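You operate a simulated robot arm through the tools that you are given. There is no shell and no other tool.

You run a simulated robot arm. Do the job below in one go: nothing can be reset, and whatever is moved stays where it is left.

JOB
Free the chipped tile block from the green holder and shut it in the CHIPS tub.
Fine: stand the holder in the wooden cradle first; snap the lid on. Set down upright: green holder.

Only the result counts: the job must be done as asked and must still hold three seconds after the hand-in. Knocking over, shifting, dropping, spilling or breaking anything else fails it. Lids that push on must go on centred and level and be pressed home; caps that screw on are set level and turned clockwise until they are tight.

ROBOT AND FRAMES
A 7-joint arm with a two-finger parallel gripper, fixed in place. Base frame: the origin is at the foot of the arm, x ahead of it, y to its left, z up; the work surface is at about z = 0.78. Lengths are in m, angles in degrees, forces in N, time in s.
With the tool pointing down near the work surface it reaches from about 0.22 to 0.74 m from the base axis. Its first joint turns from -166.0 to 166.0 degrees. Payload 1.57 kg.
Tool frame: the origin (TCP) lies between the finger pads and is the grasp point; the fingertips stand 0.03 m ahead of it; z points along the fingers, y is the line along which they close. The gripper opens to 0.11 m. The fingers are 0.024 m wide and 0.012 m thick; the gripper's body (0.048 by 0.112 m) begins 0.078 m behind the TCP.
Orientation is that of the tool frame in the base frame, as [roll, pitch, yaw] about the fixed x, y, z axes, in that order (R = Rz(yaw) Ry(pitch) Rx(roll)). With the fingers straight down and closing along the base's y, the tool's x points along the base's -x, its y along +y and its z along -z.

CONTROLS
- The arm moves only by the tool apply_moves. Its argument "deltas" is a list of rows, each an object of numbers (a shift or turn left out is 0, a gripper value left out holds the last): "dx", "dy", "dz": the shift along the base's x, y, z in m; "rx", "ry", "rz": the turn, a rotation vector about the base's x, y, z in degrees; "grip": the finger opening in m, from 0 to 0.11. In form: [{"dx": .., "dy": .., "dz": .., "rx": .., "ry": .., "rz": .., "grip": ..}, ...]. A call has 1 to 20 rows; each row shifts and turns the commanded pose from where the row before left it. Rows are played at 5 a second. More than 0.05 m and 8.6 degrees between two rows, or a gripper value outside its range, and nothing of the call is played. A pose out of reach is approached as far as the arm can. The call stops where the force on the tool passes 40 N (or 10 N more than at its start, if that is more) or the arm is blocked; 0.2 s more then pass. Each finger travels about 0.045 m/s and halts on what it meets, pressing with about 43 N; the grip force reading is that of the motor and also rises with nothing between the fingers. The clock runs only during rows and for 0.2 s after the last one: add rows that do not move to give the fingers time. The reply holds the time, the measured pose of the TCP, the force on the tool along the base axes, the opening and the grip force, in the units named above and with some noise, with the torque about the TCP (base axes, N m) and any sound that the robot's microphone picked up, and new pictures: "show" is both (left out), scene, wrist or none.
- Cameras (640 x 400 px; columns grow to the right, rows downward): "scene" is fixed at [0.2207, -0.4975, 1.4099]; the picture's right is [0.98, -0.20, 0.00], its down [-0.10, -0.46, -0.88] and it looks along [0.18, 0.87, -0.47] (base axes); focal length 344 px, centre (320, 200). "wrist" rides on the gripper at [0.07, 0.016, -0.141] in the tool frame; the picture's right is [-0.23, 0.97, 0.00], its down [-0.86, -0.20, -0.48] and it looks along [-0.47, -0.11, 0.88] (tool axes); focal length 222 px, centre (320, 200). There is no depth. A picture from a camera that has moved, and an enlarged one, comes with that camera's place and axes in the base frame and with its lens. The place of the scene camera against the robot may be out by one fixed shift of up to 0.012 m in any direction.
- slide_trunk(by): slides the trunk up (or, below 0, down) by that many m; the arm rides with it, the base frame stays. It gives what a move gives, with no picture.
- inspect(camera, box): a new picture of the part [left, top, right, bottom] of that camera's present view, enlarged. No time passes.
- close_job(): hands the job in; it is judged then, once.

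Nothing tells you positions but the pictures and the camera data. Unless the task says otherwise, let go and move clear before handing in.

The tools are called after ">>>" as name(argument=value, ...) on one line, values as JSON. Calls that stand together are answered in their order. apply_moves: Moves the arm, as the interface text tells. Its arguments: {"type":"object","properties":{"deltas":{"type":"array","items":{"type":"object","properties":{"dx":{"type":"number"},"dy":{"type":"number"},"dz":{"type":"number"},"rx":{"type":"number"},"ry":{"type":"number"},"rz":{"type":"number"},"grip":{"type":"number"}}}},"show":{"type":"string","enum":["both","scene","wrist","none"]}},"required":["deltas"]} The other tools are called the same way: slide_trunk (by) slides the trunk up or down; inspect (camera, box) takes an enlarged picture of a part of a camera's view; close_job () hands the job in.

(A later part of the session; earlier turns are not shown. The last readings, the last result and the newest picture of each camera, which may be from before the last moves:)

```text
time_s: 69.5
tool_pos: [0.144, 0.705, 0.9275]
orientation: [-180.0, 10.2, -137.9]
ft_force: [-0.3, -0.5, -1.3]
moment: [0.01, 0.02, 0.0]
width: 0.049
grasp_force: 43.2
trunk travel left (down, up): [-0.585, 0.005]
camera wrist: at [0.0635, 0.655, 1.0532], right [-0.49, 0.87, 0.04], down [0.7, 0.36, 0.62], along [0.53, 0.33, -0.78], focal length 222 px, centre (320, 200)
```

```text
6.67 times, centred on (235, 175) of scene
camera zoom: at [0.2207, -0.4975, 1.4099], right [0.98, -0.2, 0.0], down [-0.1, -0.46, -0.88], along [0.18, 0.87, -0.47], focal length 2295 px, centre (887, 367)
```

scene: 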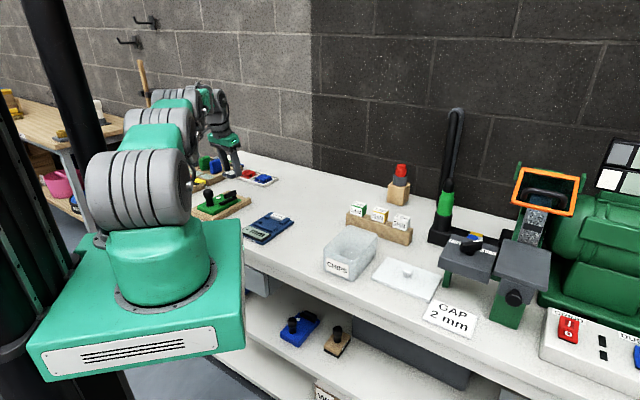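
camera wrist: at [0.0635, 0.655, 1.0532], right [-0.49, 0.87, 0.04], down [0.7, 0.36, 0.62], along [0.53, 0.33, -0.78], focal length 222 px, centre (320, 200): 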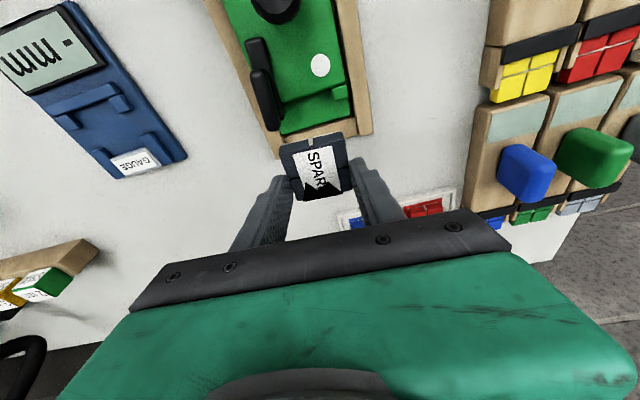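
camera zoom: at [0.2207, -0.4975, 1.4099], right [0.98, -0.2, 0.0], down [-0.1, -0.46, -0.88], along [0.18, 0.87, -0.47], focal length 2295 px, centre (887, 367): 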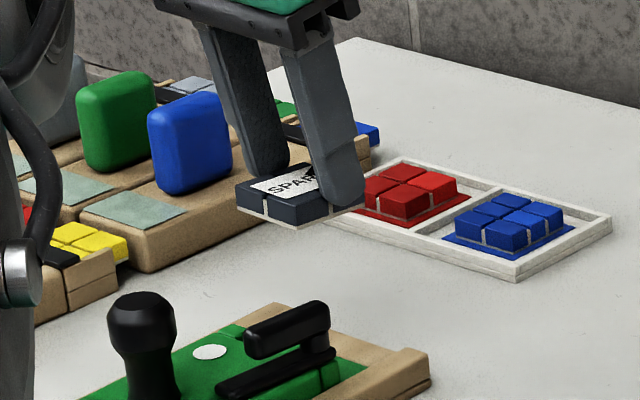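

The block is out and held; the holder stands undisturbed in the cradle. I'll level the tool, raise, and carry the block toward the tub while yawing back to 135°.

>>> apply_moves(deltas=[{"dz": 0.03, "rx": -3.41, "ry": 3.79}, {"dz": 0.03, "rx": -3.41, "ry": 3.79}, {"dz": 0.03}, {"dx": 0.02145, "dy": -0.035, "rz": -7.9}, {"dx": 0.02145, "dy": -0.035, "rz": -7.9}, {"dx": 0.02145, "dy": -0.035, "rz": -7.9}, {"dx": 0.02145, "dy": -0.035, "rz": -7.9}, {"dx": 0.02145, "dy": -0.035, "rz": -7.9}, {"dx": 0.02145, "dy": -0.035, "rz": -7.9}, {"dx": 0.02145, "dy": -0.035, "rz": -7.9}, {"dx": 0.02145, "dy": -0.035, "rz": -7.9}, {"dx": 0.02145, "dy": -0.035, "rz": -7.9}, {"dx": 0.02145, "dy": -0.035, "rz": -7.9}, {"dx": 0.02145, "dy": -0.035, "rz": -7.9}, {}], show="both")

```text
time_s: 72.7
tool_pos: [0.3669, 0.2907, 1.0126]
orientation: [180.0, -0.1, 135.0]
ft_force: [-0.3, -0.3, -0.3]
moment: [0.03, 0.02, 0.0]
width: 0.049
grasp_force: 43.0
out of reach, approached as far as the arm can: row 1, 2
trunk travel left (down, up): [-0.585, 0.005]
camera wrist: at [0.331, 0.3517, 1.1549], right [0.85, 0.53, 0.0], down [0.46, -0.75, 0.48], along [0.25, -0.41, -0.88], focal length 222 px, centre (320, 200)
```

scene: 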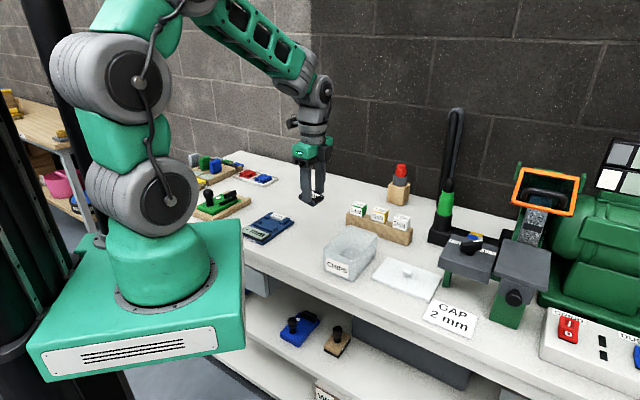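
wrist: 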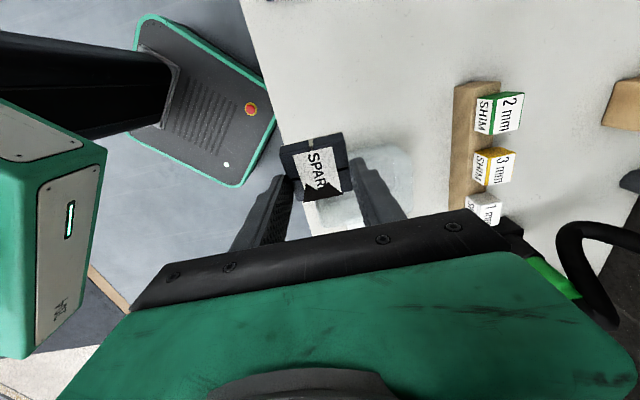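

The block hides the tub in this view. I'll shift so that the tub appears above the block in the wrist picture.

>>> apply_moves(deltas=[{"dx": 0.033, "dy": -0.028, "dz": 0.01}, {"dx": 0.033, "dy": -0.028, "dz": 0.01}, {"dx": 0.033, "dy": -0.028, "dz": 0.01}, {"dx": 0.01, "dy": -0.01}, {}], show="both")

>>> inspect(camera="wrist", box=[220, 0, 460, 180])

>>> inspect(camera="scene", box=[310, 180, 450, 310])

```text
time_s: 73.9
tool_pos: [0.4765, 0.1952, 1.0425]
orientation: [-180.0, -0.1, 135.2]
ft_force: [0.8, -1.0, -1.1]
moment: [0.0, -0.01, -0.06]
width: 0.0486
grasp_force: 43.0
trunk travel left (down, up): [-0.585, 0.005]
camera wrist: at [0.4398, 0.256, 1.1831], right [0.85, 0.53, 0.0], down [0.47, -0.74, 0.48], along [0.25, -0.41, -0.88], focal length 222 px, centre (320, 200)
```

scene: 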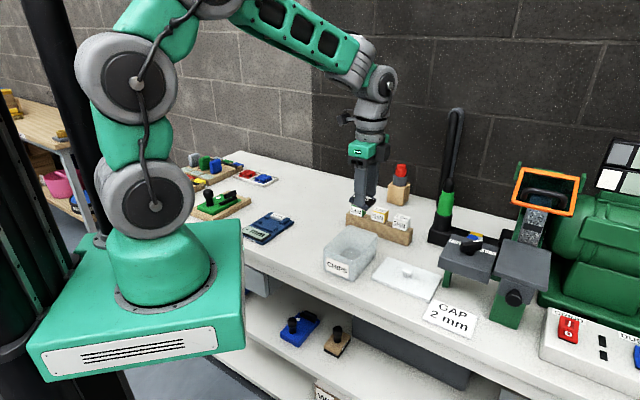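
wrist: 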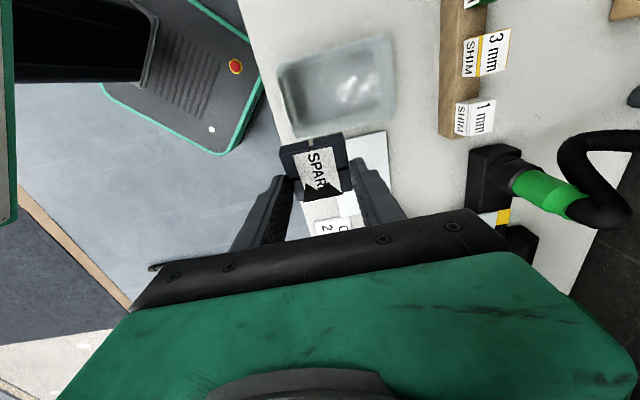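

```text
2.22 times, centred on (340, 90) of wrist
camera zoom: at [0.4398, 0.256, 1.1831], right [0.85, 0.53, 0.0], down [0.47, -0.74, 0.48], along [0.25, -0.41, -0.88], focal length 494 px, centre (276, 444)
```

zoom: 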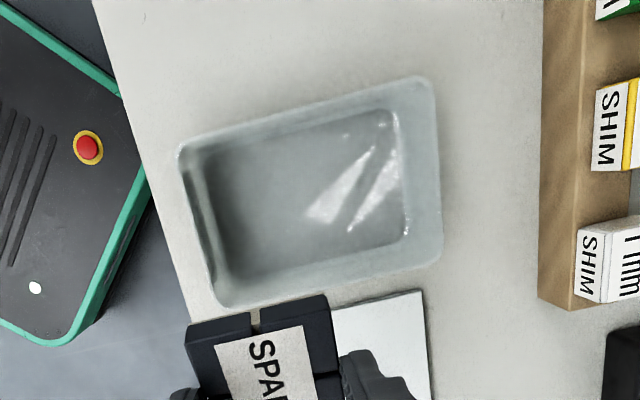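

```text
3.08 times, centred on (380, 245) of scene
camera zoom: at [0.2207, -0.4975, 1.4099], right [0.98, -0.2, 0.0], down [-0.1, -0.46, -0.88], along [0.18, 0.87, -0.47], focal length 1059 px, centre (135, 62)
```

zoom: 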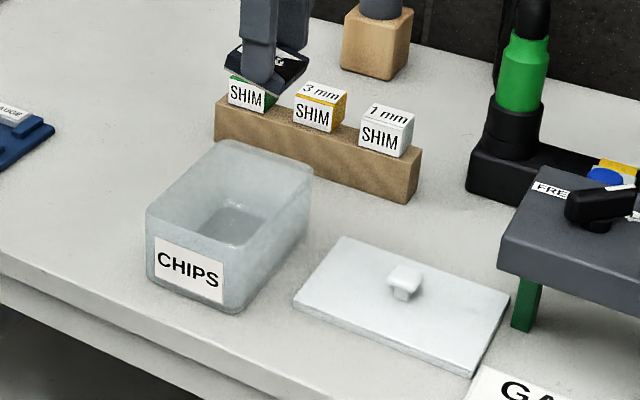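

The tub is centred near (0.473, 0.251), rim at about z=0.86, inside roughly 0.134 × 0.088 m. I'll move the block over the tub centre and check.

>>> apply_moves(deltas=[{"dx": -0.0018, "dy": 0.028}, {"dx": -0.0017, "dy": 0.028}, {"dz": -0.03}, {"dz": -0.03}, {}], show="both")

>>> inspect(camera="wrist", box=[230, 80, 460, 250])

>>> inspect(camera="scene", box=[300, 160, 420, 290])

```text
time_s: 75.1
tool_pos: [0.4716, 0.2498, 0.9829]
orientation: [-180.0, -0.1, 135.1]
ft_force: [0.2, 0.6, -1.0]
moment: [0.02, -0.01, -0.01]
width: 0.0492
grasp_force: 43.4
trunk travel left (down, up): [-0.585, 0.005]
camera wrist: at [0.4369, 0.3112, 1.1241], right [0.85, 0.53, 0.0], down [0.47, -0.74, 0.48], along [0.25, -0.41, -0.88], focal length 222 px, centre (320, 200)
```

scene: 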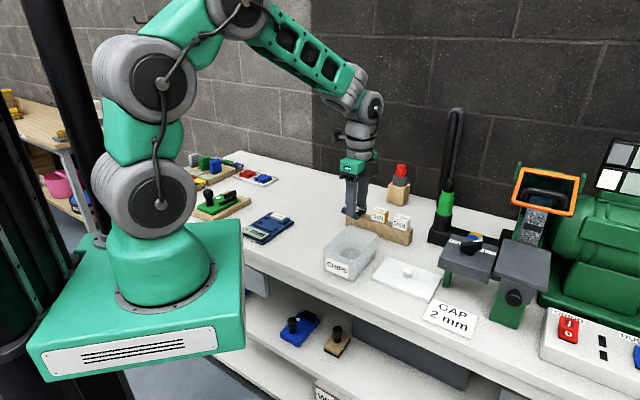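
wrist: 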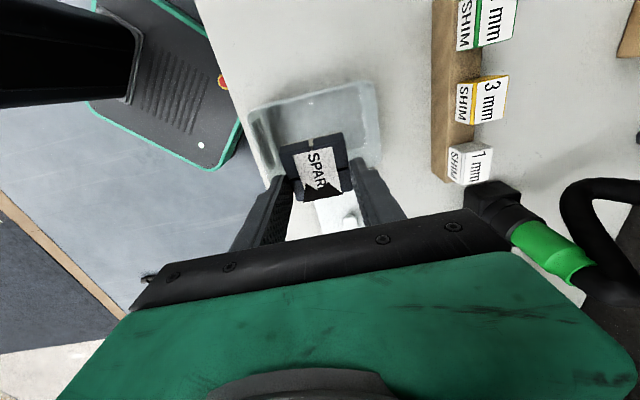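

```text
2.35 times, centred on (345, 165) of wrist
camera zoom: at [0.4369, 0.3112, 1.1241], right [0.85, 0.53, 0.0], down [0.47, -0.74, 0.48], along [0.25, -0.41, -0.88], focal length 523 px, centre (261, 282)
```

zoom: 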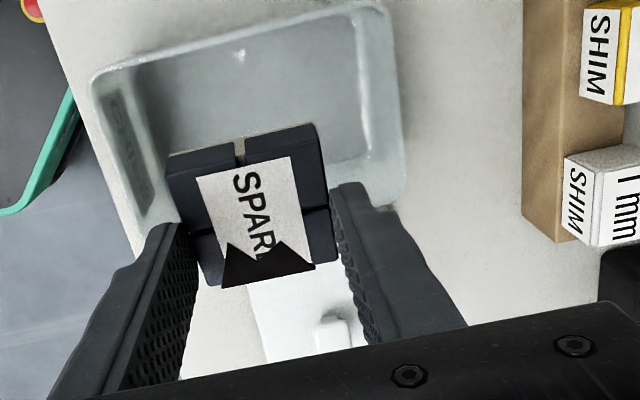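

```text
3.08 times, centred on (360, 225) of scene
camera zoom: at [0.2207, -0.4975, 1.4099], right [0.98, -0.2, 0.0], down [-0.1, -0.46, -0.88], along [0.18, 0.87, -0.47], focal length 1059 px, centre (197, 123)
```

zoom: 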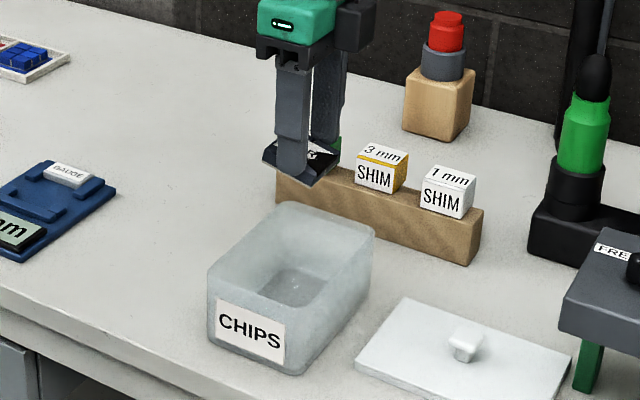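

The arm descends freely here and the block is over the tub opening. Small centring shift, then lower into the tub.

>>> apply_moves(deltas=[{"dx": 0.003, "dy": -0.003, "dz": -0.02}, {"dz": -0.025}, {"dz": -0.025}, {"dz": -0.02}, {}], show="none")

>>> inspect(camera="wrist", box=[230, 80, 460, 250])

>>> inspect(camera="scene", box=[300, 170, 400, 280])

```text
time_s: 76.3
tool_pos: [0.4755, 0.2494, 0.8917]
orientation: [179.9, 0.0, 135.2]
ft_force: [0.0, -1.2, -0.8]
moment: [0.02, 0.01, -0.01]
width: 0.049
grasp_force: 43.1
trunk travel left (down, up): [-0.585, 0.005]
```

```text
2.35 times, centred on (345, 165) of wrist
camera zoom: at [0.4388, 0.3103, 1.034], right [0.85, 0.53, 0.0], down [0.47, -0.74, 0.48], along [0.25, -0.4, -0.88], focal length 523 px, centre (261, 282)
```

zoom: 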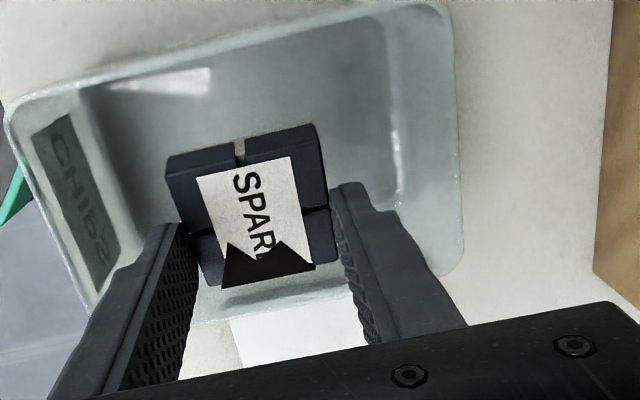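

```text
3.64 times, centred on (350, 225) of scene
camera zoom: at [0.2207, -0.4975, 1.4099], right [0.98, -0.2, 0.0], down [-0.1, -0.46, -0.88], along [0.18, 0.87, -0.47], focal length 1252 px, centre (211, 109)
```

zoom: 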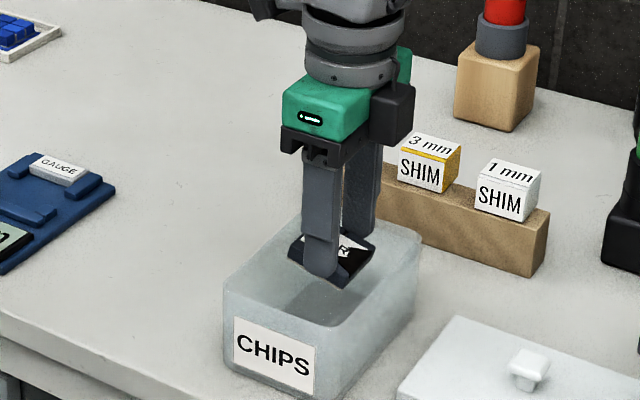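

Centred in the opening. Continuing down to the tub floor in controlled steps.

>>> apply_moves(deltas=[{"dz": -0.02}, {"dz": -0.02}, {"dz": -0.012}, {}], show="none")

>>> apply_moves(deltas=[{"dz": -0.004}, {"dz": -0.004}, {}], show="none")

>>> inspect(camera="wrist", box=[230, 80, 460, 250])

>>> inspect(camera="scene", box=[300, 170, 400, 280])

```text
time_s: 77.3
tool_pos: [0.4763, 0.248, 0.8417]
orientation: [179.9, -0.1, 135.1]
ft_force: [-0.6, 0.4, -1.6]
moment: [0.02, 0.0, 0.0]
width: 0.0491
grasp_force: 43.1
trunk travel left (down, up): [-0.585, 0.005]
```

```text
time_s: 78.1
tool_pos: [0.4771, 0.2469, 0.8349]
orientation: [-180.0, -0.1, 135.1]
ft_force: [0.3, -1.0, -0.7]
moment: [0.02, 0.01, -0.04]
width: 0.0492
grasp_force: 42.7
trunk travel left (down, up): [-0.585, 0.005]
```

```text
2.35 times, centred on (345, 165) of wrist
camera zoom: at [0.44, 0.3087, 0.9756], right [0.85, 0.53, 0.0], down [0.47, -0.74, 0.48], along [0.25, -0.41, -0.88], focal length 523 px, centre (261, 282)
```

zoom: 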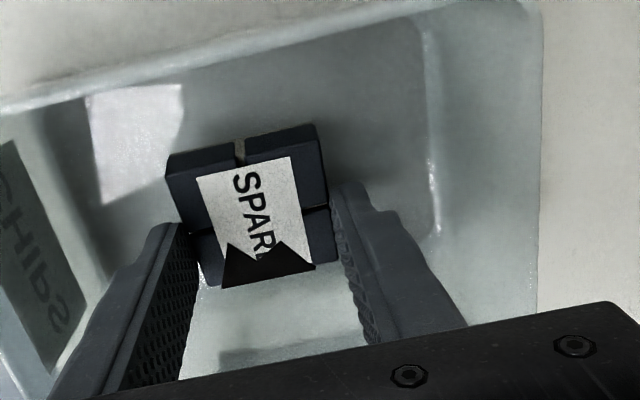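

```text
3.64 times, centred on (350, 225) of scene
camera zoom: at [0.2207, -0.4975, 1.4099], right [0.98, -0.2, 0.0], down [-0.1, -0.46, -0.88], along [0.18, 0.87, -0.47], focal length 1252 px, centre (211, 109)
```

zoom: 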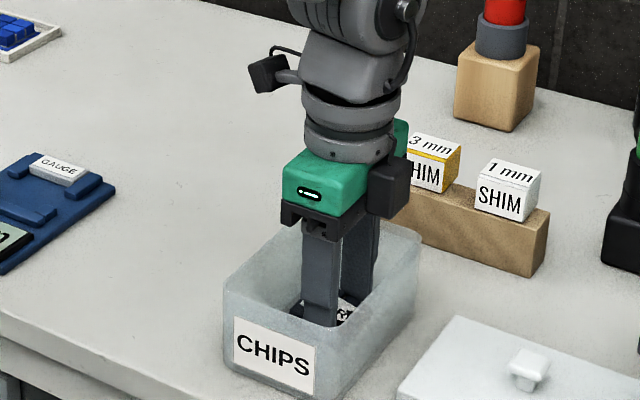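

>>> apply_moves(deltas=[{"dz": -0.002}, {"dz": -0.002}, {"dz": -0.002}, {}], show="none")

```text
time_s: 79.1
tool_pos: [0.4753, 0.2485, 0.8286]
orientation: [-180.0, -0.1, 135.2]
ft_force: [-0.2, 0.9, 2.1]
moment: [-0.02, -0.09, 0.0]
width: 0.0489
grasp_force: 43.3
trunk travel left (down, up): [-0.585, 0.005]
```

Light contact with the floor. I'll tilt the tool back about 8° so the block lies flat, lower the last couple of millimetres, then release.

>>> apply_moves(deltas=[{"dx": -0.0015, "dy": 0.0015, "rx": -2.82, "ry": -2.84}, {"dx": -0.0015, "dy": 0.0015, "rx": -2.82, "ry": -2.84}, {}, {"dz": -0.0015}, {"dz": -0.0015}, {}], show="none")

>>> inspect(camera="wrist", box=[230, 80, 460, 250])

>>> inspect(camera="scene", box=[310, 180, 400, 280])

```text
time_s: 80.5
tool_pos: [0.4738, 0.2516, 0.8264]
orientation: [180.0, 8.1, 135.0]
ft_force: [-1.0, -0.9, 5.5]
moment: [-0.12, -0.07, -0.03]
width: 0.0489
grasp_force: 43.0
trunk travel left (down, up): [-0.585, 0.005]
```

```text
2.35 times, centred on (345, 165) of wrist
camera zoom: at [0.4229, 0.3258, 0.9559], right [0.85, 0.53, 0.03], down [0.41, -0.69, 0.59], along [0.34, -0.49, -0.81], focal length 523 px, centre (261, 282)
```

zoom: 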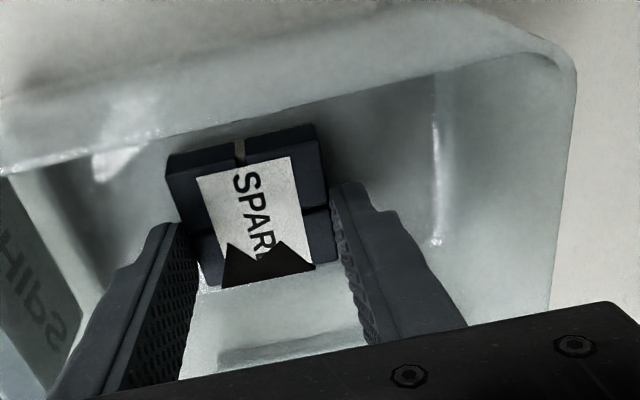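

```text
4.00 times, centred on (355, 230) of scene
camera zoom: at [0.2207, -0.4975, 1.4099], right [0.98, -0.2, 0.0], down [-0.1, -0.46, -0.88], along [0.18, 0.87, -0.47], focal length 1377 px, centre (180, 80)
```

zoom: 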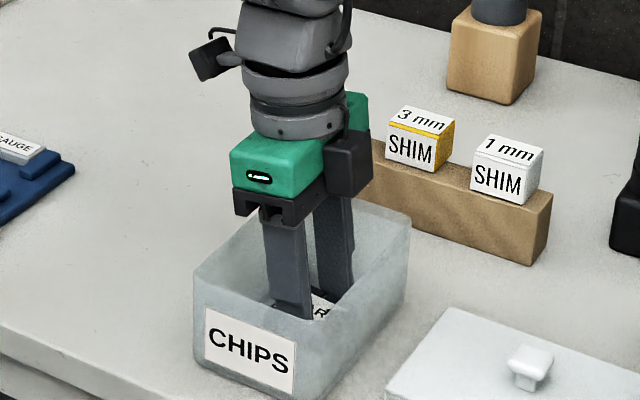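

The block rests on the tub floor. Opening the fingers and lifting straight out.

>>> apply_moves(deltas=[{"grip": 0.068}, {}, {}, {"dz": 0.01}, {"dz": 0.02}, {"dz": 0.03}, {"dz": 0.03}, {"dz": 0.03}, {"rx": 2.82, "ry": 2.84}, {"rx": 2.82, "ry": 2.84}, {}], show="both")

>>> inspect(camera="wrist", box=[220, 40, 460, 220])

>>> inspect(camera="scene", box=[310, 210, 450, 310])

```text
time_s: 82.9
tool_pos: [0.4734, 0.2518, 0.9447]
orientation: [180.0, -0.1, 135.2]
ft_force: [0.2, -0.5, -1.1]
moment: [0.01, 0.0, -0.02]
width: 0.0683
grasp_force: 0.1
trunk travel left (down, up): [-0.585, 0.005]
camera wrist: at [0.4372, 0.313, 1.0862], right [0.85, 0.53, 0.0], down [0.47, -0.75, 0.48], along [0.25, -0.4, -0.88], focal length 222 px, centre (320, 200)
```

scene: 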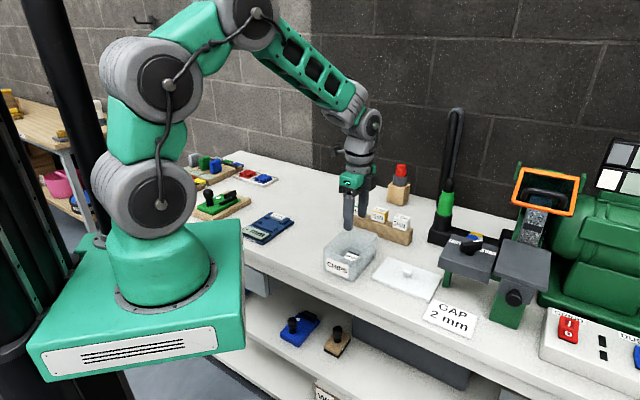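
wrist: 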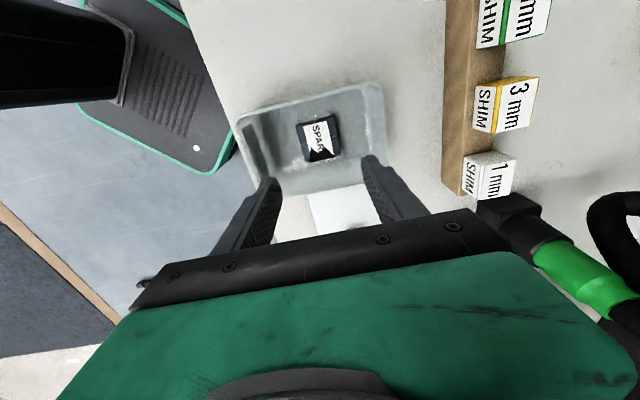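

```text
2.22 times, centred on (340, 130) of wrist
camera zoom: at [0.4372, 0.313, 1.0862], right [0.85, 0.53, 0.0], down [0.47, -0.75, 0.48], along [0.25, -0.4, -0.88], focal length 494 px, centre (276, 356)
```

zoom: 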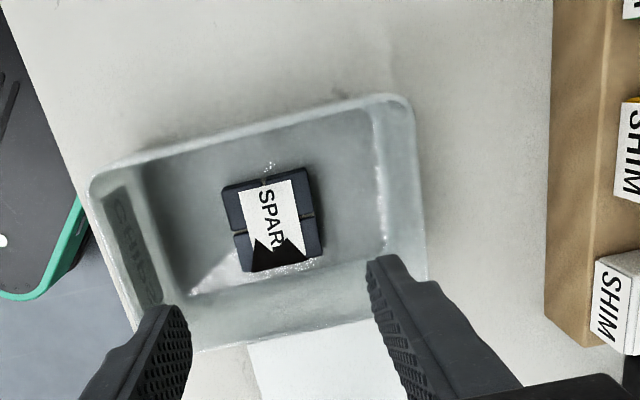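

```text
4.00 times, centred on (380, 260) of scene
camera zoom: at [0.2207, -0.4975, 1.4099], right [0.98, -0.2, 0.0], down [-0.1, -0.46, -0.88], along [0.18, 0.87, -0.47], focal length 1377 px, centre (80, -40)
```

zoom: 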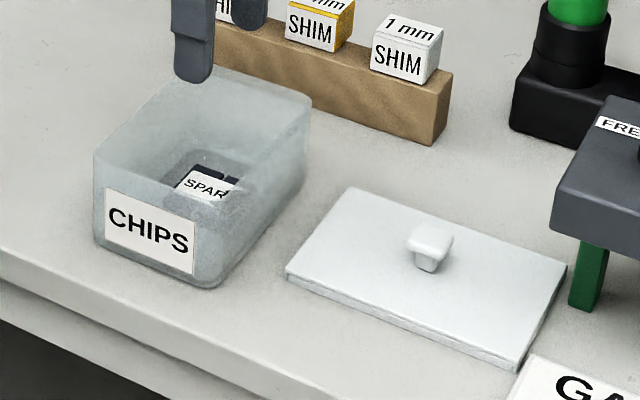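

The chipped block lies flat in the tub. The lid (about 0.158 × 0.110 m, long side turned 90° to the tub) lies near (0.60, 0.15); I'll yaw to 45° and hover near it for measurement.

>>> apply_moves(deltas=[{"dz": 0.03}, {"dz": 0.03}, {"dx": 0.008, "dy": -0.0123, "rz": -8.2}, {"dx": 0.008, "dy": -0.0123, "rz": -8.2}, {"dx": 0.008, "dy": -0.0123, "rz": -8.2}, {"dx": 0.008, "dy": -0.0123, "rz": -8.2}, {"dx": 0.008, "dy": -0.0123, "rz": -8.2}, {"dx": 0.008, "dy": -0.0123, "rz": -8.2}, {"dx": 0.008, "dy": -0.0123, "rz": -8.2}, {"dx": 0.008, "dy": -0.0123, "rz": -8.2}, {"dx": 0.008, "dy": -0.0123, "rz": -8.2}, {"dx": 0.008, "dy": -0.0123, "rz": -8.2}, {"dx": 0.008, "dy": -0.0123, "rz": -8.2, "grip": 0.05}, {}], show="both")

>>> inspect(camera="wrist", box=[200, 0, 460, 200])

```text
time_s: 85.9
tool_pos: [0.5612, 0.1153, 1.0056]
orientation: [-180.0, -0.1, 44.8]
ft_force: [0.0, 0.7, -0.9]
moment: [0.01, 0.0, -0.02]
width: 0.0499
grasp_force: 0.0
trunk travel left (down, up): [-0.585, 0.005]
camera wrist: at [0.6227, 0.1539, 1.146], right [0.53, -0.85, 0.0], down [-0.75, -0.46, 0.48], along [-0.41, -0.25, -0.88], focal length 222 px, centre (320, 200)
```

scene: 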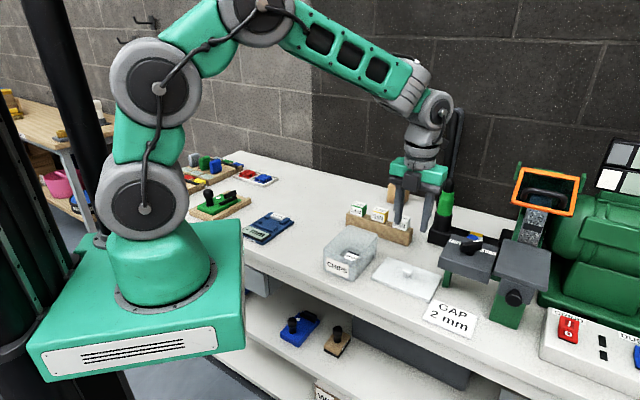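
wrist: 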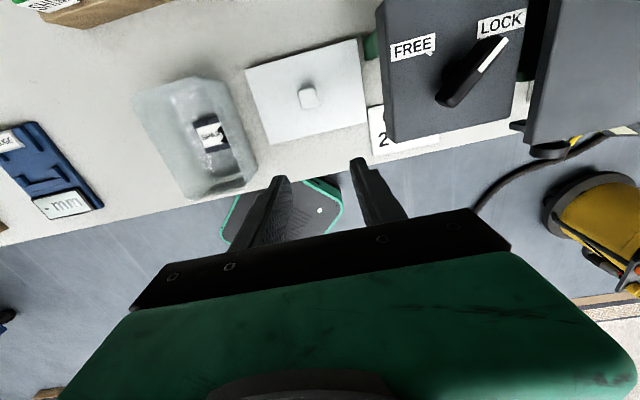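

```text
2.00 times, centred on (330, 100) of wrist
camera zoom: at [0.6227, 0.1539, 1.146], right [0.53, -0.85, 0.0], down [-0.75, -0.46, 0.48], along [-0.41, -0.25, -0.88], focal length 444 px, centre (300, 400)
```

zoom: 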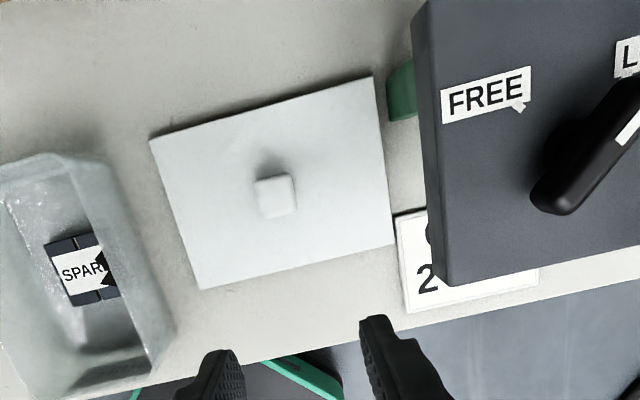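

Clear view of the lid and its square knob; the machine platform is off to the side. I'll zoom for precise lid knob and tub measurements from this angle.

>>> inspect(camera="wrist", box=[120, 60, 270, 210])

>>> inspect(camera="wrist", box=[235, 30, 385, 150])

>>> inspect(camera="scene", box=[365, 250, 450, 310])

```text
2.67 times, centred on (195, 135) of wrist
camera zoom: at [0.6227, 0.1539, 1.146], right [0.53, -0.85, 0.0], down [-0.75, -0.46, 0.48], along [-0.41, -0.25, -0.88], focal length 592 px, centre (653, 373)
```

zoom: 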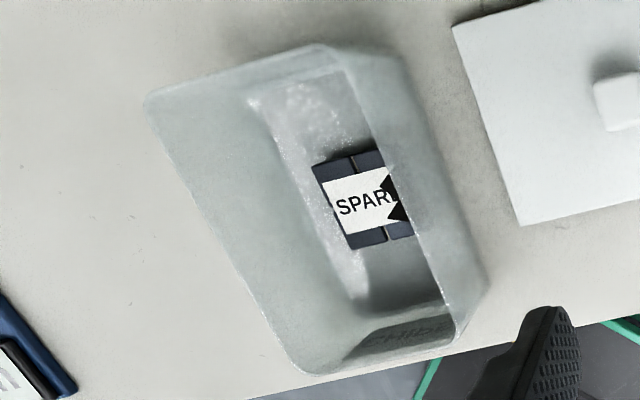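

```text
3.33 times, centred on (310, 90) of wrist
camera zoom: at [0.6227, 0.1539, 1.146], right [0.53, -0.85, 0.0], down [-0.75, -0.46, 0.48], along [-0.41, -0.25, -0.88], focal length 740 px, centre (353, 567)
```

zoom: 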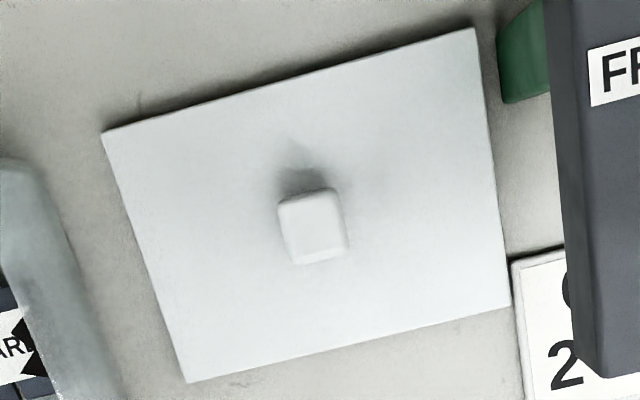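

```text
6.67 times, centred on (408, 280) of scene
camera zoom: at [0.2207, -0.4975, 1.4099], right [0.98, -0.2, 0.0], down [-0.1, -0.46, -0.88], along [0.18, 0.87, -0.47], focal length 2295 px, centre (-263, -333)
```

zoom: 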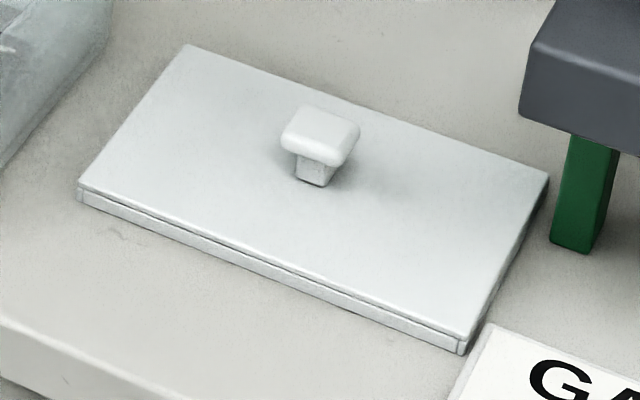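

Lid centre/knob is at about (0.592, 0.152). Moving over the knob and descending part-way to refine.

>>> apply_moves(deltas=[{"dx": 0.0152, "dy": 0.0186}, {"dx": 0.0152, "dy": 0.0185}, {"dz": -0.03}, {"dz": -0.03}, {"dz": -0.03}, {"dz": -0.03}, {}], show="none")

>>> inspect(camera="wrist", box=[220, 60, 430, 220])

>>> inspect(camera="scene", box=[350, 190, 470, 310])

```text
time_s: 87.5
tool_pos: [0.5914, 0.1565, 0.8862]
orientation: [180.0, -0.1, 44.9]
ft_force: [-0.5, 0.7, -0.2]
moment: [-0.02, -0.01, 0.03]
width: 0.0503
grasp_force: 0.2
trunk travel left (down, up): [-0.585, 0.005]
```

```text
2.50 times, centred on (325, 140) of wrist
camera zoom: at [0.6529, 0.1941, 1.0283], right [0.53, -0.85, 0.0], down [-0.75, -0.46, 0.48], along [-0.41, -0.25, -0.88], focal length 555 px, centre (308, 350)
```

zoom: 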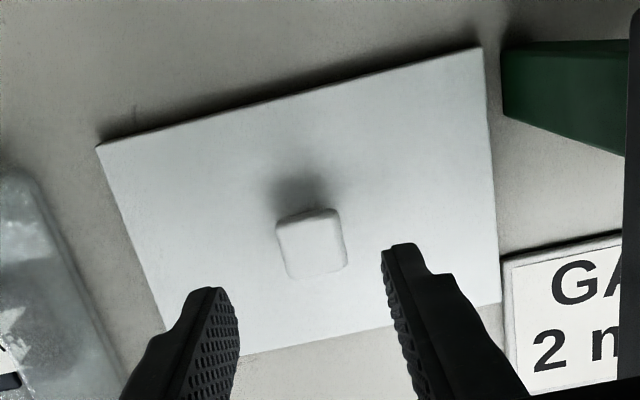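

```text
3.33 times, centred on (410, 250) of scene
camera zoom: at [0.2207, -0.4975, 1.4099], right [0.98, -0.2, 0.0], down [-0.1, -0.46, -0.88], along [0.18, 0.87, -0.47], focal length 1147 px, centre (20, 33)
```

zoom: 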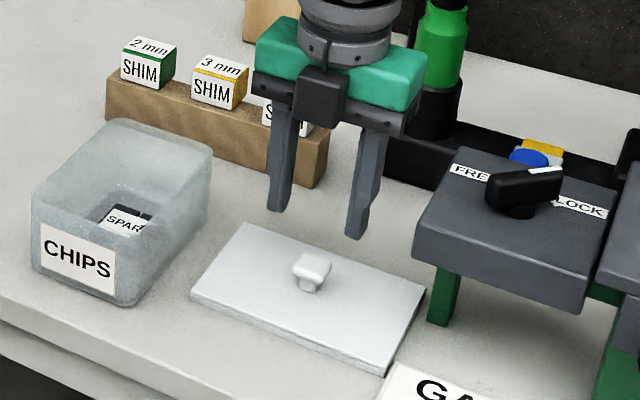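

>>> apply_moves(deltas=[{"dx": 0.0018, "dy": -0.0022, "dz": -0.02}, {"dz": -0.02}, {"dz": -0.012}, {}], show="none")

>>> inspect(camera="wrist", box=[220, 60, 430, 220])

>>> inspect(camera="scene", box=[370, 220, 450, 300])

```text
time_s: 88.5
tool_pos: [0.5934, 0.1491, 0.8344]
orientation: [180.0, -0.1, 44.9]
ft_force: [-1.3, -0.2, -0.3]
moment: [0.03, -0.02, 0.0]
width: 0.0501
grasp_force: 0.0
trunk travel left (down, up): [-0.585, 0.005]
```

```text
2.50 times, centred on (325, 140) of wrist
camera zoom: at [0.6551, 0.1888, 0.9762], right [0.53, -0.85, 0.0], down [-0.75, -0.46, 0.48], along [-0.41, -0.25, -0.88], focal length 555 px, centre (308, 350)
```

zoom: 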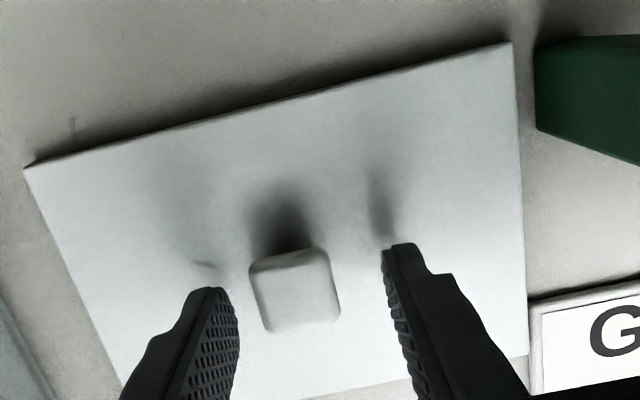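

```text
5.00 times, centred on (410, 260) of scene
camera zoom: at [0.2207, -0.4975, 1.4099], right [0.98, -0.2, 0.0], down [-0.1, -0.46, -0.88], along [0.18, 0.87, -0.47], focal length 1721 px, centre (-130, -100)
```

zoom: 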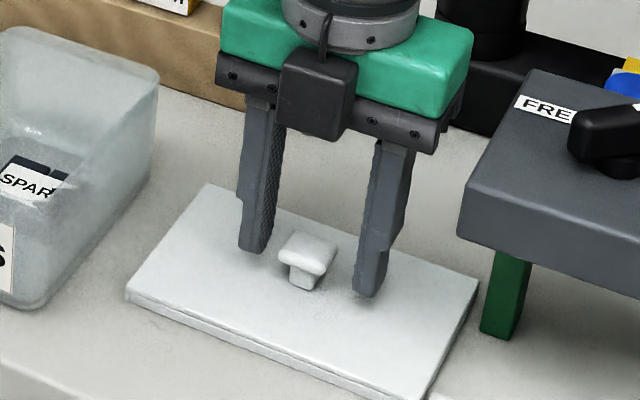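

The knob is a few mm off centre of the fingers; small correction then the final descent and grip.

>>> apply_moves(deltas=[{"dx": -0.0005, "dy": 0.005}, {}, {"dz": -0.005}, {"dz": -0.004}, {}], show="none")

>>> inspect(camera="wrist", box=[220, 60, 430, 220])

>>> inspect(camera="scene", box=[370, 220, 450, 300])

```text
time_s: 89.7
tool_pos: [0.594, 0.1555, 0.8249]
orientation: [180.0, 0.0, 44.9]
ft_force: [0.2, 0.0, 0.8]
moment: [0.02, -0.02, 0.02]
width: 0.0501
grasp_force: 0.1
trunk travel left (down, up): [-0.585, 0.005]
```

```text
2.50 times, centred on (325, 140) of wrist
camera zoom: at [0.6545, 0.1943, 0.9646], right [0.53, -0.85, 0.0], down [-0.75, -0.46, 0.48], along [-0.41, -0.25, -0.88], focal length 555 px, centre (308, 350)
```

zoom: 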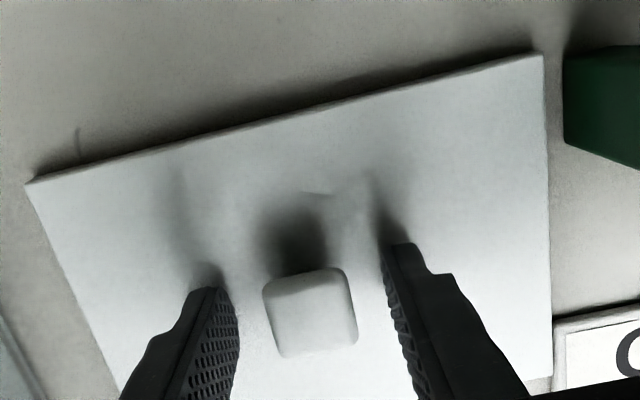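

```text
5.00 times, centred on (410, 260) of scene
camera zoom: at [0.2207, -0.4975, 1.4099], right [0.98, -0.2, 0.0], down [-0.1, -0.46, -0.88], along [0.18, 0.87, -0.47], focal length 1721 px, centre (-130, -100)
```

zoom: 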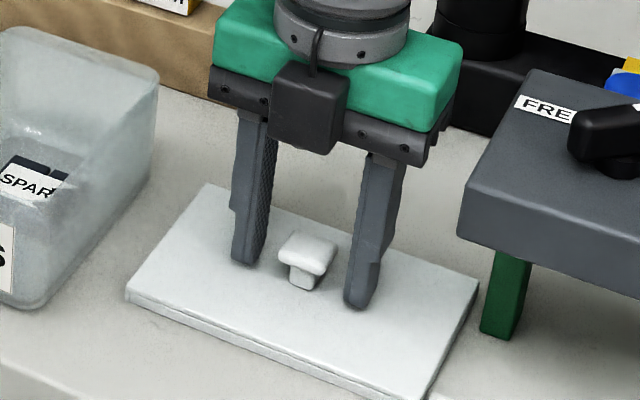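

Well aligned. Closing on the lid knob.

>>> apply_moves(deltas=[{"grip": 0.0}, {}, {}, {}], show="none")

>>> inspect(camera="wrist", box=[220, 60, 430, 220])

```text
time_s: 90.7
tool_pos: [0.5923, 0.1563, 0.8228]
orientation: [-180.0, -0.1, 44.9]
ft_force: [0.2, 0.9, -0.3]
moment: [-0.03, -0.01, 0.0]
width: 0.0247
grasp_force: 36.2
trunk travel left (down, up): [-0.585, 0.005]
```

```text
2.50 times, centred on (325, 140) of wrist
camera zoom: at [0.6545, 0.1943, 0.9647], right [0.53, -0.85, 0.0], down [-0.75, -0.46, 0.48], along [-0.41, -0.25, -0.88], focal length 555 px, centre (308, 350)
```

zoom: 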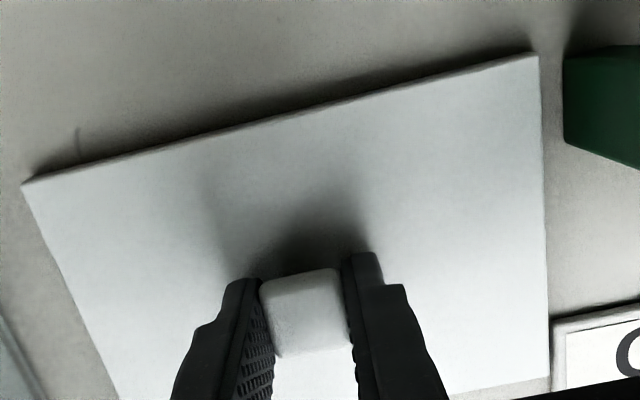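

>>> apply_moves(deltas=[{"dz": 0.008}, {"dx": -0.002, "dy": 0.002, "dz": 0.012}, {"dx": -0.006, "dy": 0.006, "dz": 0.015}, {}], show="none")

>>> inspect(camera="wrist", box=[200, 40, 460, 230])

>>> inspect(camera="scene", box=[340, 190, 460, 310])

```text
time_s: 91.7
tool_pos: [0.5841, 0.1649, 0.8601]
orientation: [179.9, -0.1, 45.0]
ft_force: [-1.1, 0.8, -0.8]
moment: [0.01, -0.01, 0.04]
width: 0.0243
grasp_force: 36.6
trunk travel left (down, up): [-0.585, 0.005]
```

```text
2.11 times, centred on (330, 135) of wrist
camera zoom: at [0.6454, 0.2022, 1.0017], right [0.53, -0.85, 0.0], down [-0.75, -0.46, 0.48], along [-0.41, -0.25, -0.88], focal length 468 px, centre (299, 337)
```

zoom: 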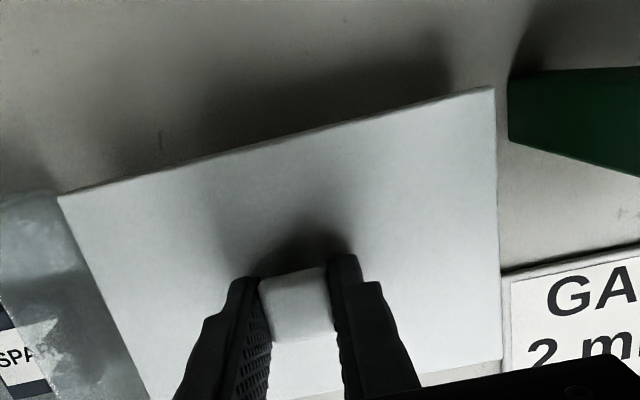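

```text
3.33 times, centred on (400, 250) of scene
camera zoom: at [0.2207, -0.4975, 1.4099], right [0.98, -0.2, 0.0], down [-0.1, -0.46, -0.88], along [0.18, 0.87, -0.47], focal length 1147 px, centre (53, 33)
```

zoom: 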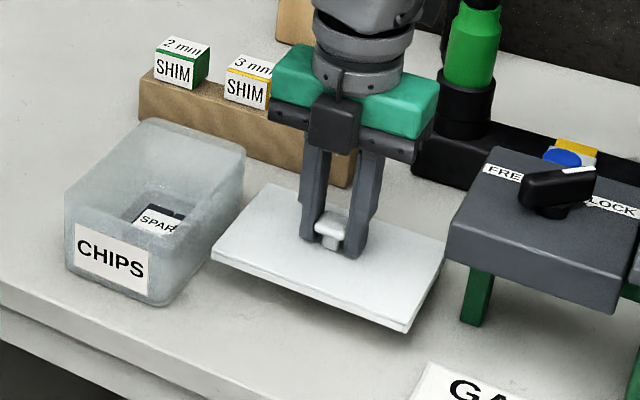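

The lid is held level by its knob. I'll raise it well above the rim, move toward the tub, and rotate 90° so its long side matches the tub's.

>>> apply_moves(deltas=[{"dz": 0.03}, {"dz": 0.03}, {"dz": 0.03}, {"dz": 0.02}, {"dx": -0.025, "dy": 0.016}, {"dx": -0.025, "dy": 0.016}, {"dx": -0.0242, "dy": 0.016}, {"rz": 8.2}, {"rz": 8.2}, {"rz": 8.2}, {"rz": 8.2}, {"rz": 8.2}, {"rz": 8.2}, {"rz": 8.2}, {"rz": 8.2}, {"rz": 8.2}, {"rz": 8.2}, {"rz": 8.0}, {}], show="both")

>>> inspect(camera="wrist", box=[200, 0, 460, 200])

>>> inspect(camera="scene", box=[310, 160, 430, 290])

```text
time_s: 95.7
tool_pos: [0.511, 0.2118, 0.9684]
orientation: [-180.0, -0.1, 135.1]
ft_force: [-0.2, 0.2, -0.8]
moment: [0.0, 0.0, 0.03]
width: 0.0248
grasp_force: 36.8
trunk travel left (down, up): [-0.585, 0.005]
camera wrist: at [0.4738, 0.2729, 1.1103], right [0.85, 0.53, 0.0], down [0.46, -0.75, 0.48], along [0.25, -0.41, -0.88], focal length 222 px, centre (320, 200)
```

scene: 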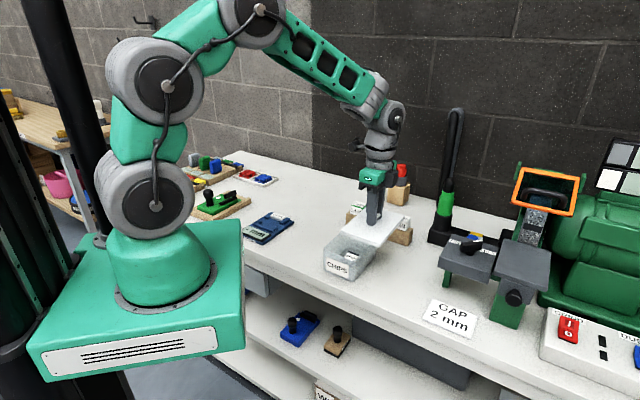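
wrist: 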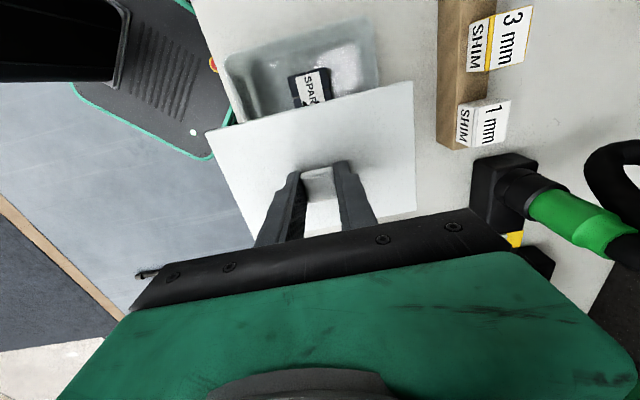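

```text
2.00 times, centred on (330, 100) of wrist
camera zoom: at [0.4738, 0.2729, 1.1103], right [0.85, 0.53, 0.0], down [0.46, -0.75, 0.48], along [0.25, -0.41, -0.88], focal length 444 px, centre (300, 400)
```

zoom: 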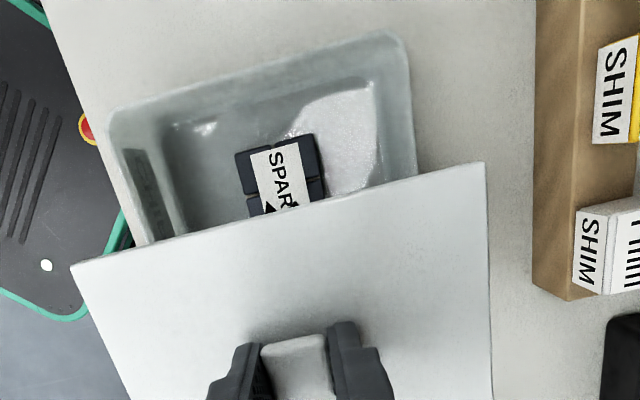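

```text
3.08 times, centred on (370, 225) of scene
camera zoom: at [0.2207, -0.4975, 1.4099], right [0.98, -0.2, 0.0], down [-0.1, -0.46, -0.88], along [0.18, 0.87, -0.47], focal length 1059 px, centre (166, 123)
```

zoom: 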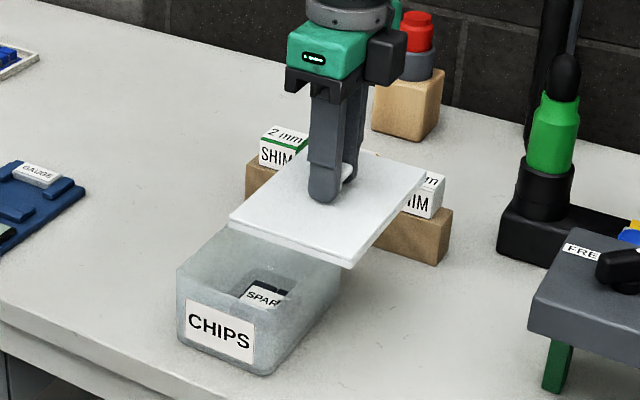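

>>> apply_moves(deltas=[{"dz": -0.02}, {"dz": -0.018}, {}, {}], show="none")

>>> inspect(camera="wrist", box=[200, 0, 440, 160])

>>> inspect(camera="scene", box=[310, 190, 410, 290])

```text
time_s: 96.7
tool_pos: [0.5098, 0.2122, 0.9287]
orientation: [-180.0, 0.0, 134.9]
ft_force: [-0.4, -0.2, 1.1]
moment: [-0.01, 0.0, -0.01]
width: 0.0247
grasp_force: 36.1
trunk travel left (down, up): [-0.585, 0.005]
```

```text
2.50 times, centred on (320, 80) of wrist
camera zoom: at [0.4731, 0.2734, 1.0707], right [0.85, 0.53, 0.0], down [0.46, -0.75, 0.48], along [0.25, -0.41, -0.88], focal length 555 px, centre (320, 500)
```

zoom: 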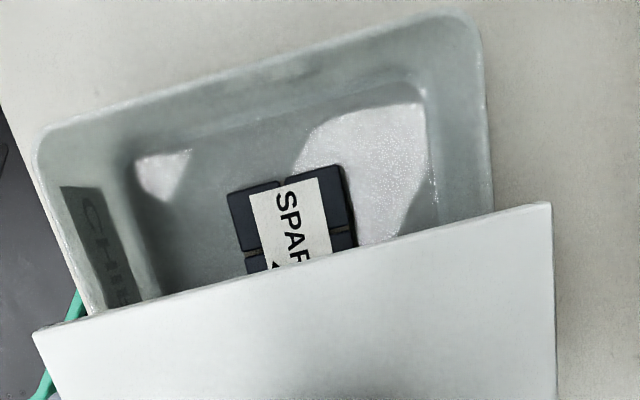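

```text
4.00 times, centred on (360, 240) of scene
camera zoom: at [0.2207, -0.4975, 1.4099], right [0.98, -0.2, 0.0], down [-0.1, -0.46, -0.88], along [0.18, 0.87, -0.47], focal length 1377 px, centre (160, 40)
```

zoom: 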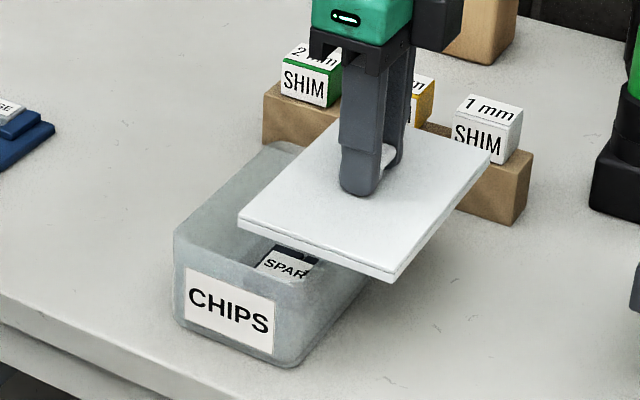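

Measured in the tool frame: the lid must shift about 59 mm toward the far side and turn −0.5° to be centred on the tub rim. Moving there while staying above the rim.

>>> apply_moves(deltas=[{"dx": -0.0138, "dy": 0.0142, "rz": -0.5}, {"dx": -0.0138, "dy": 0.0142}, {"dx": -0.0138, "dy": 0.0143}, {}, {}], show="both")

>>> inspect(camera="wrist", box=[200, 40, 440, 200])

>>> inspect(camera="scene", box=[310, 200, 400, 290])

```text
time_s: 97.9
tool_pos: [0.4697, 0.2544, 0.9296]
orientation: [180.0, -0.1, 134.3]
ft_force: [0.2, 0.6, -0.1]
moment: [-0.03, 0.03, 0.0]
width: 0.0245
grasp_force: 36.5
trunk travel left (down, up): [-0.585, 0.005]
camera wrist: at [0.4329, 0.3159, 1.0711], right [0.85, 0.52, 0.0], down [0.46, -0.75, 0.48], along [0.25, -0.41, -0.88], focal length 222 px, centre (320, 200)
```

scene: 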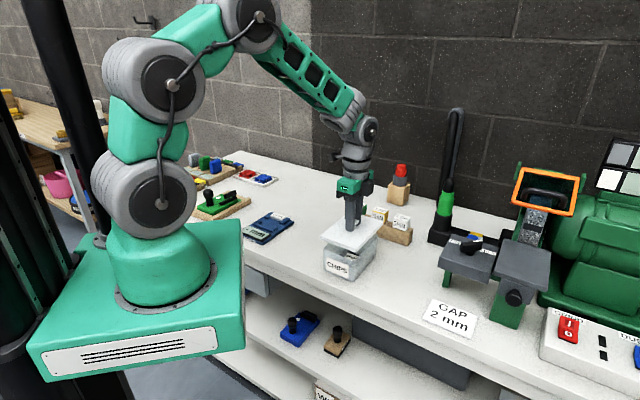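
wrist: 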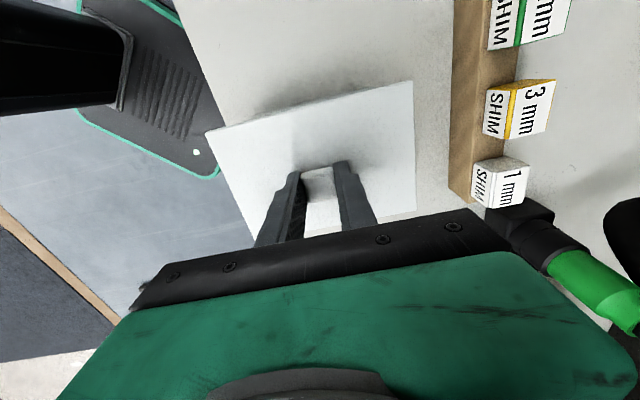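

```text
2.50 times, centred on (320, 120) of wrist
camera zoom: at [0.4329, 0.3159, 1.0711], right [0.85, 0.52, 0.0], down [0.46, -0.75, 0.48], along [0.25, -0.41, -0.88], focal length 555 px, centre (320, 400)
```

zoom: 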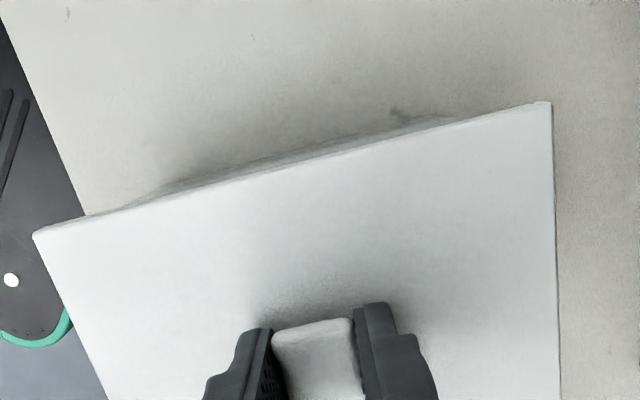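

```text
4.44 times, centred on (355, 245) of scene
camera zoom: at [0.2207, -0.4975, 1.4099], right [0.98, -0.2, 0.0], down [-0.1, -0.46, -0.88], along [0.18, 0.87, -0.47], focal length 1530 px, centre (164, 0)
```

zoom: 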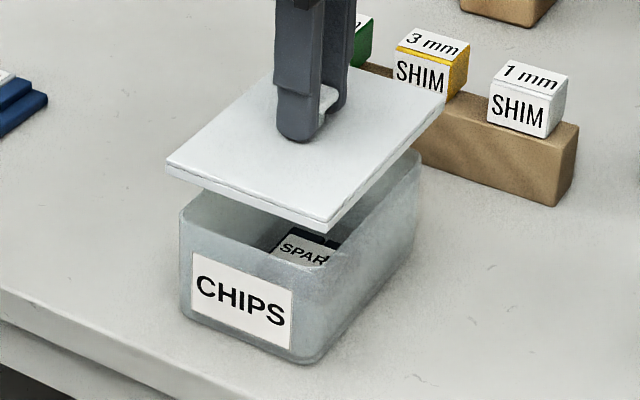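

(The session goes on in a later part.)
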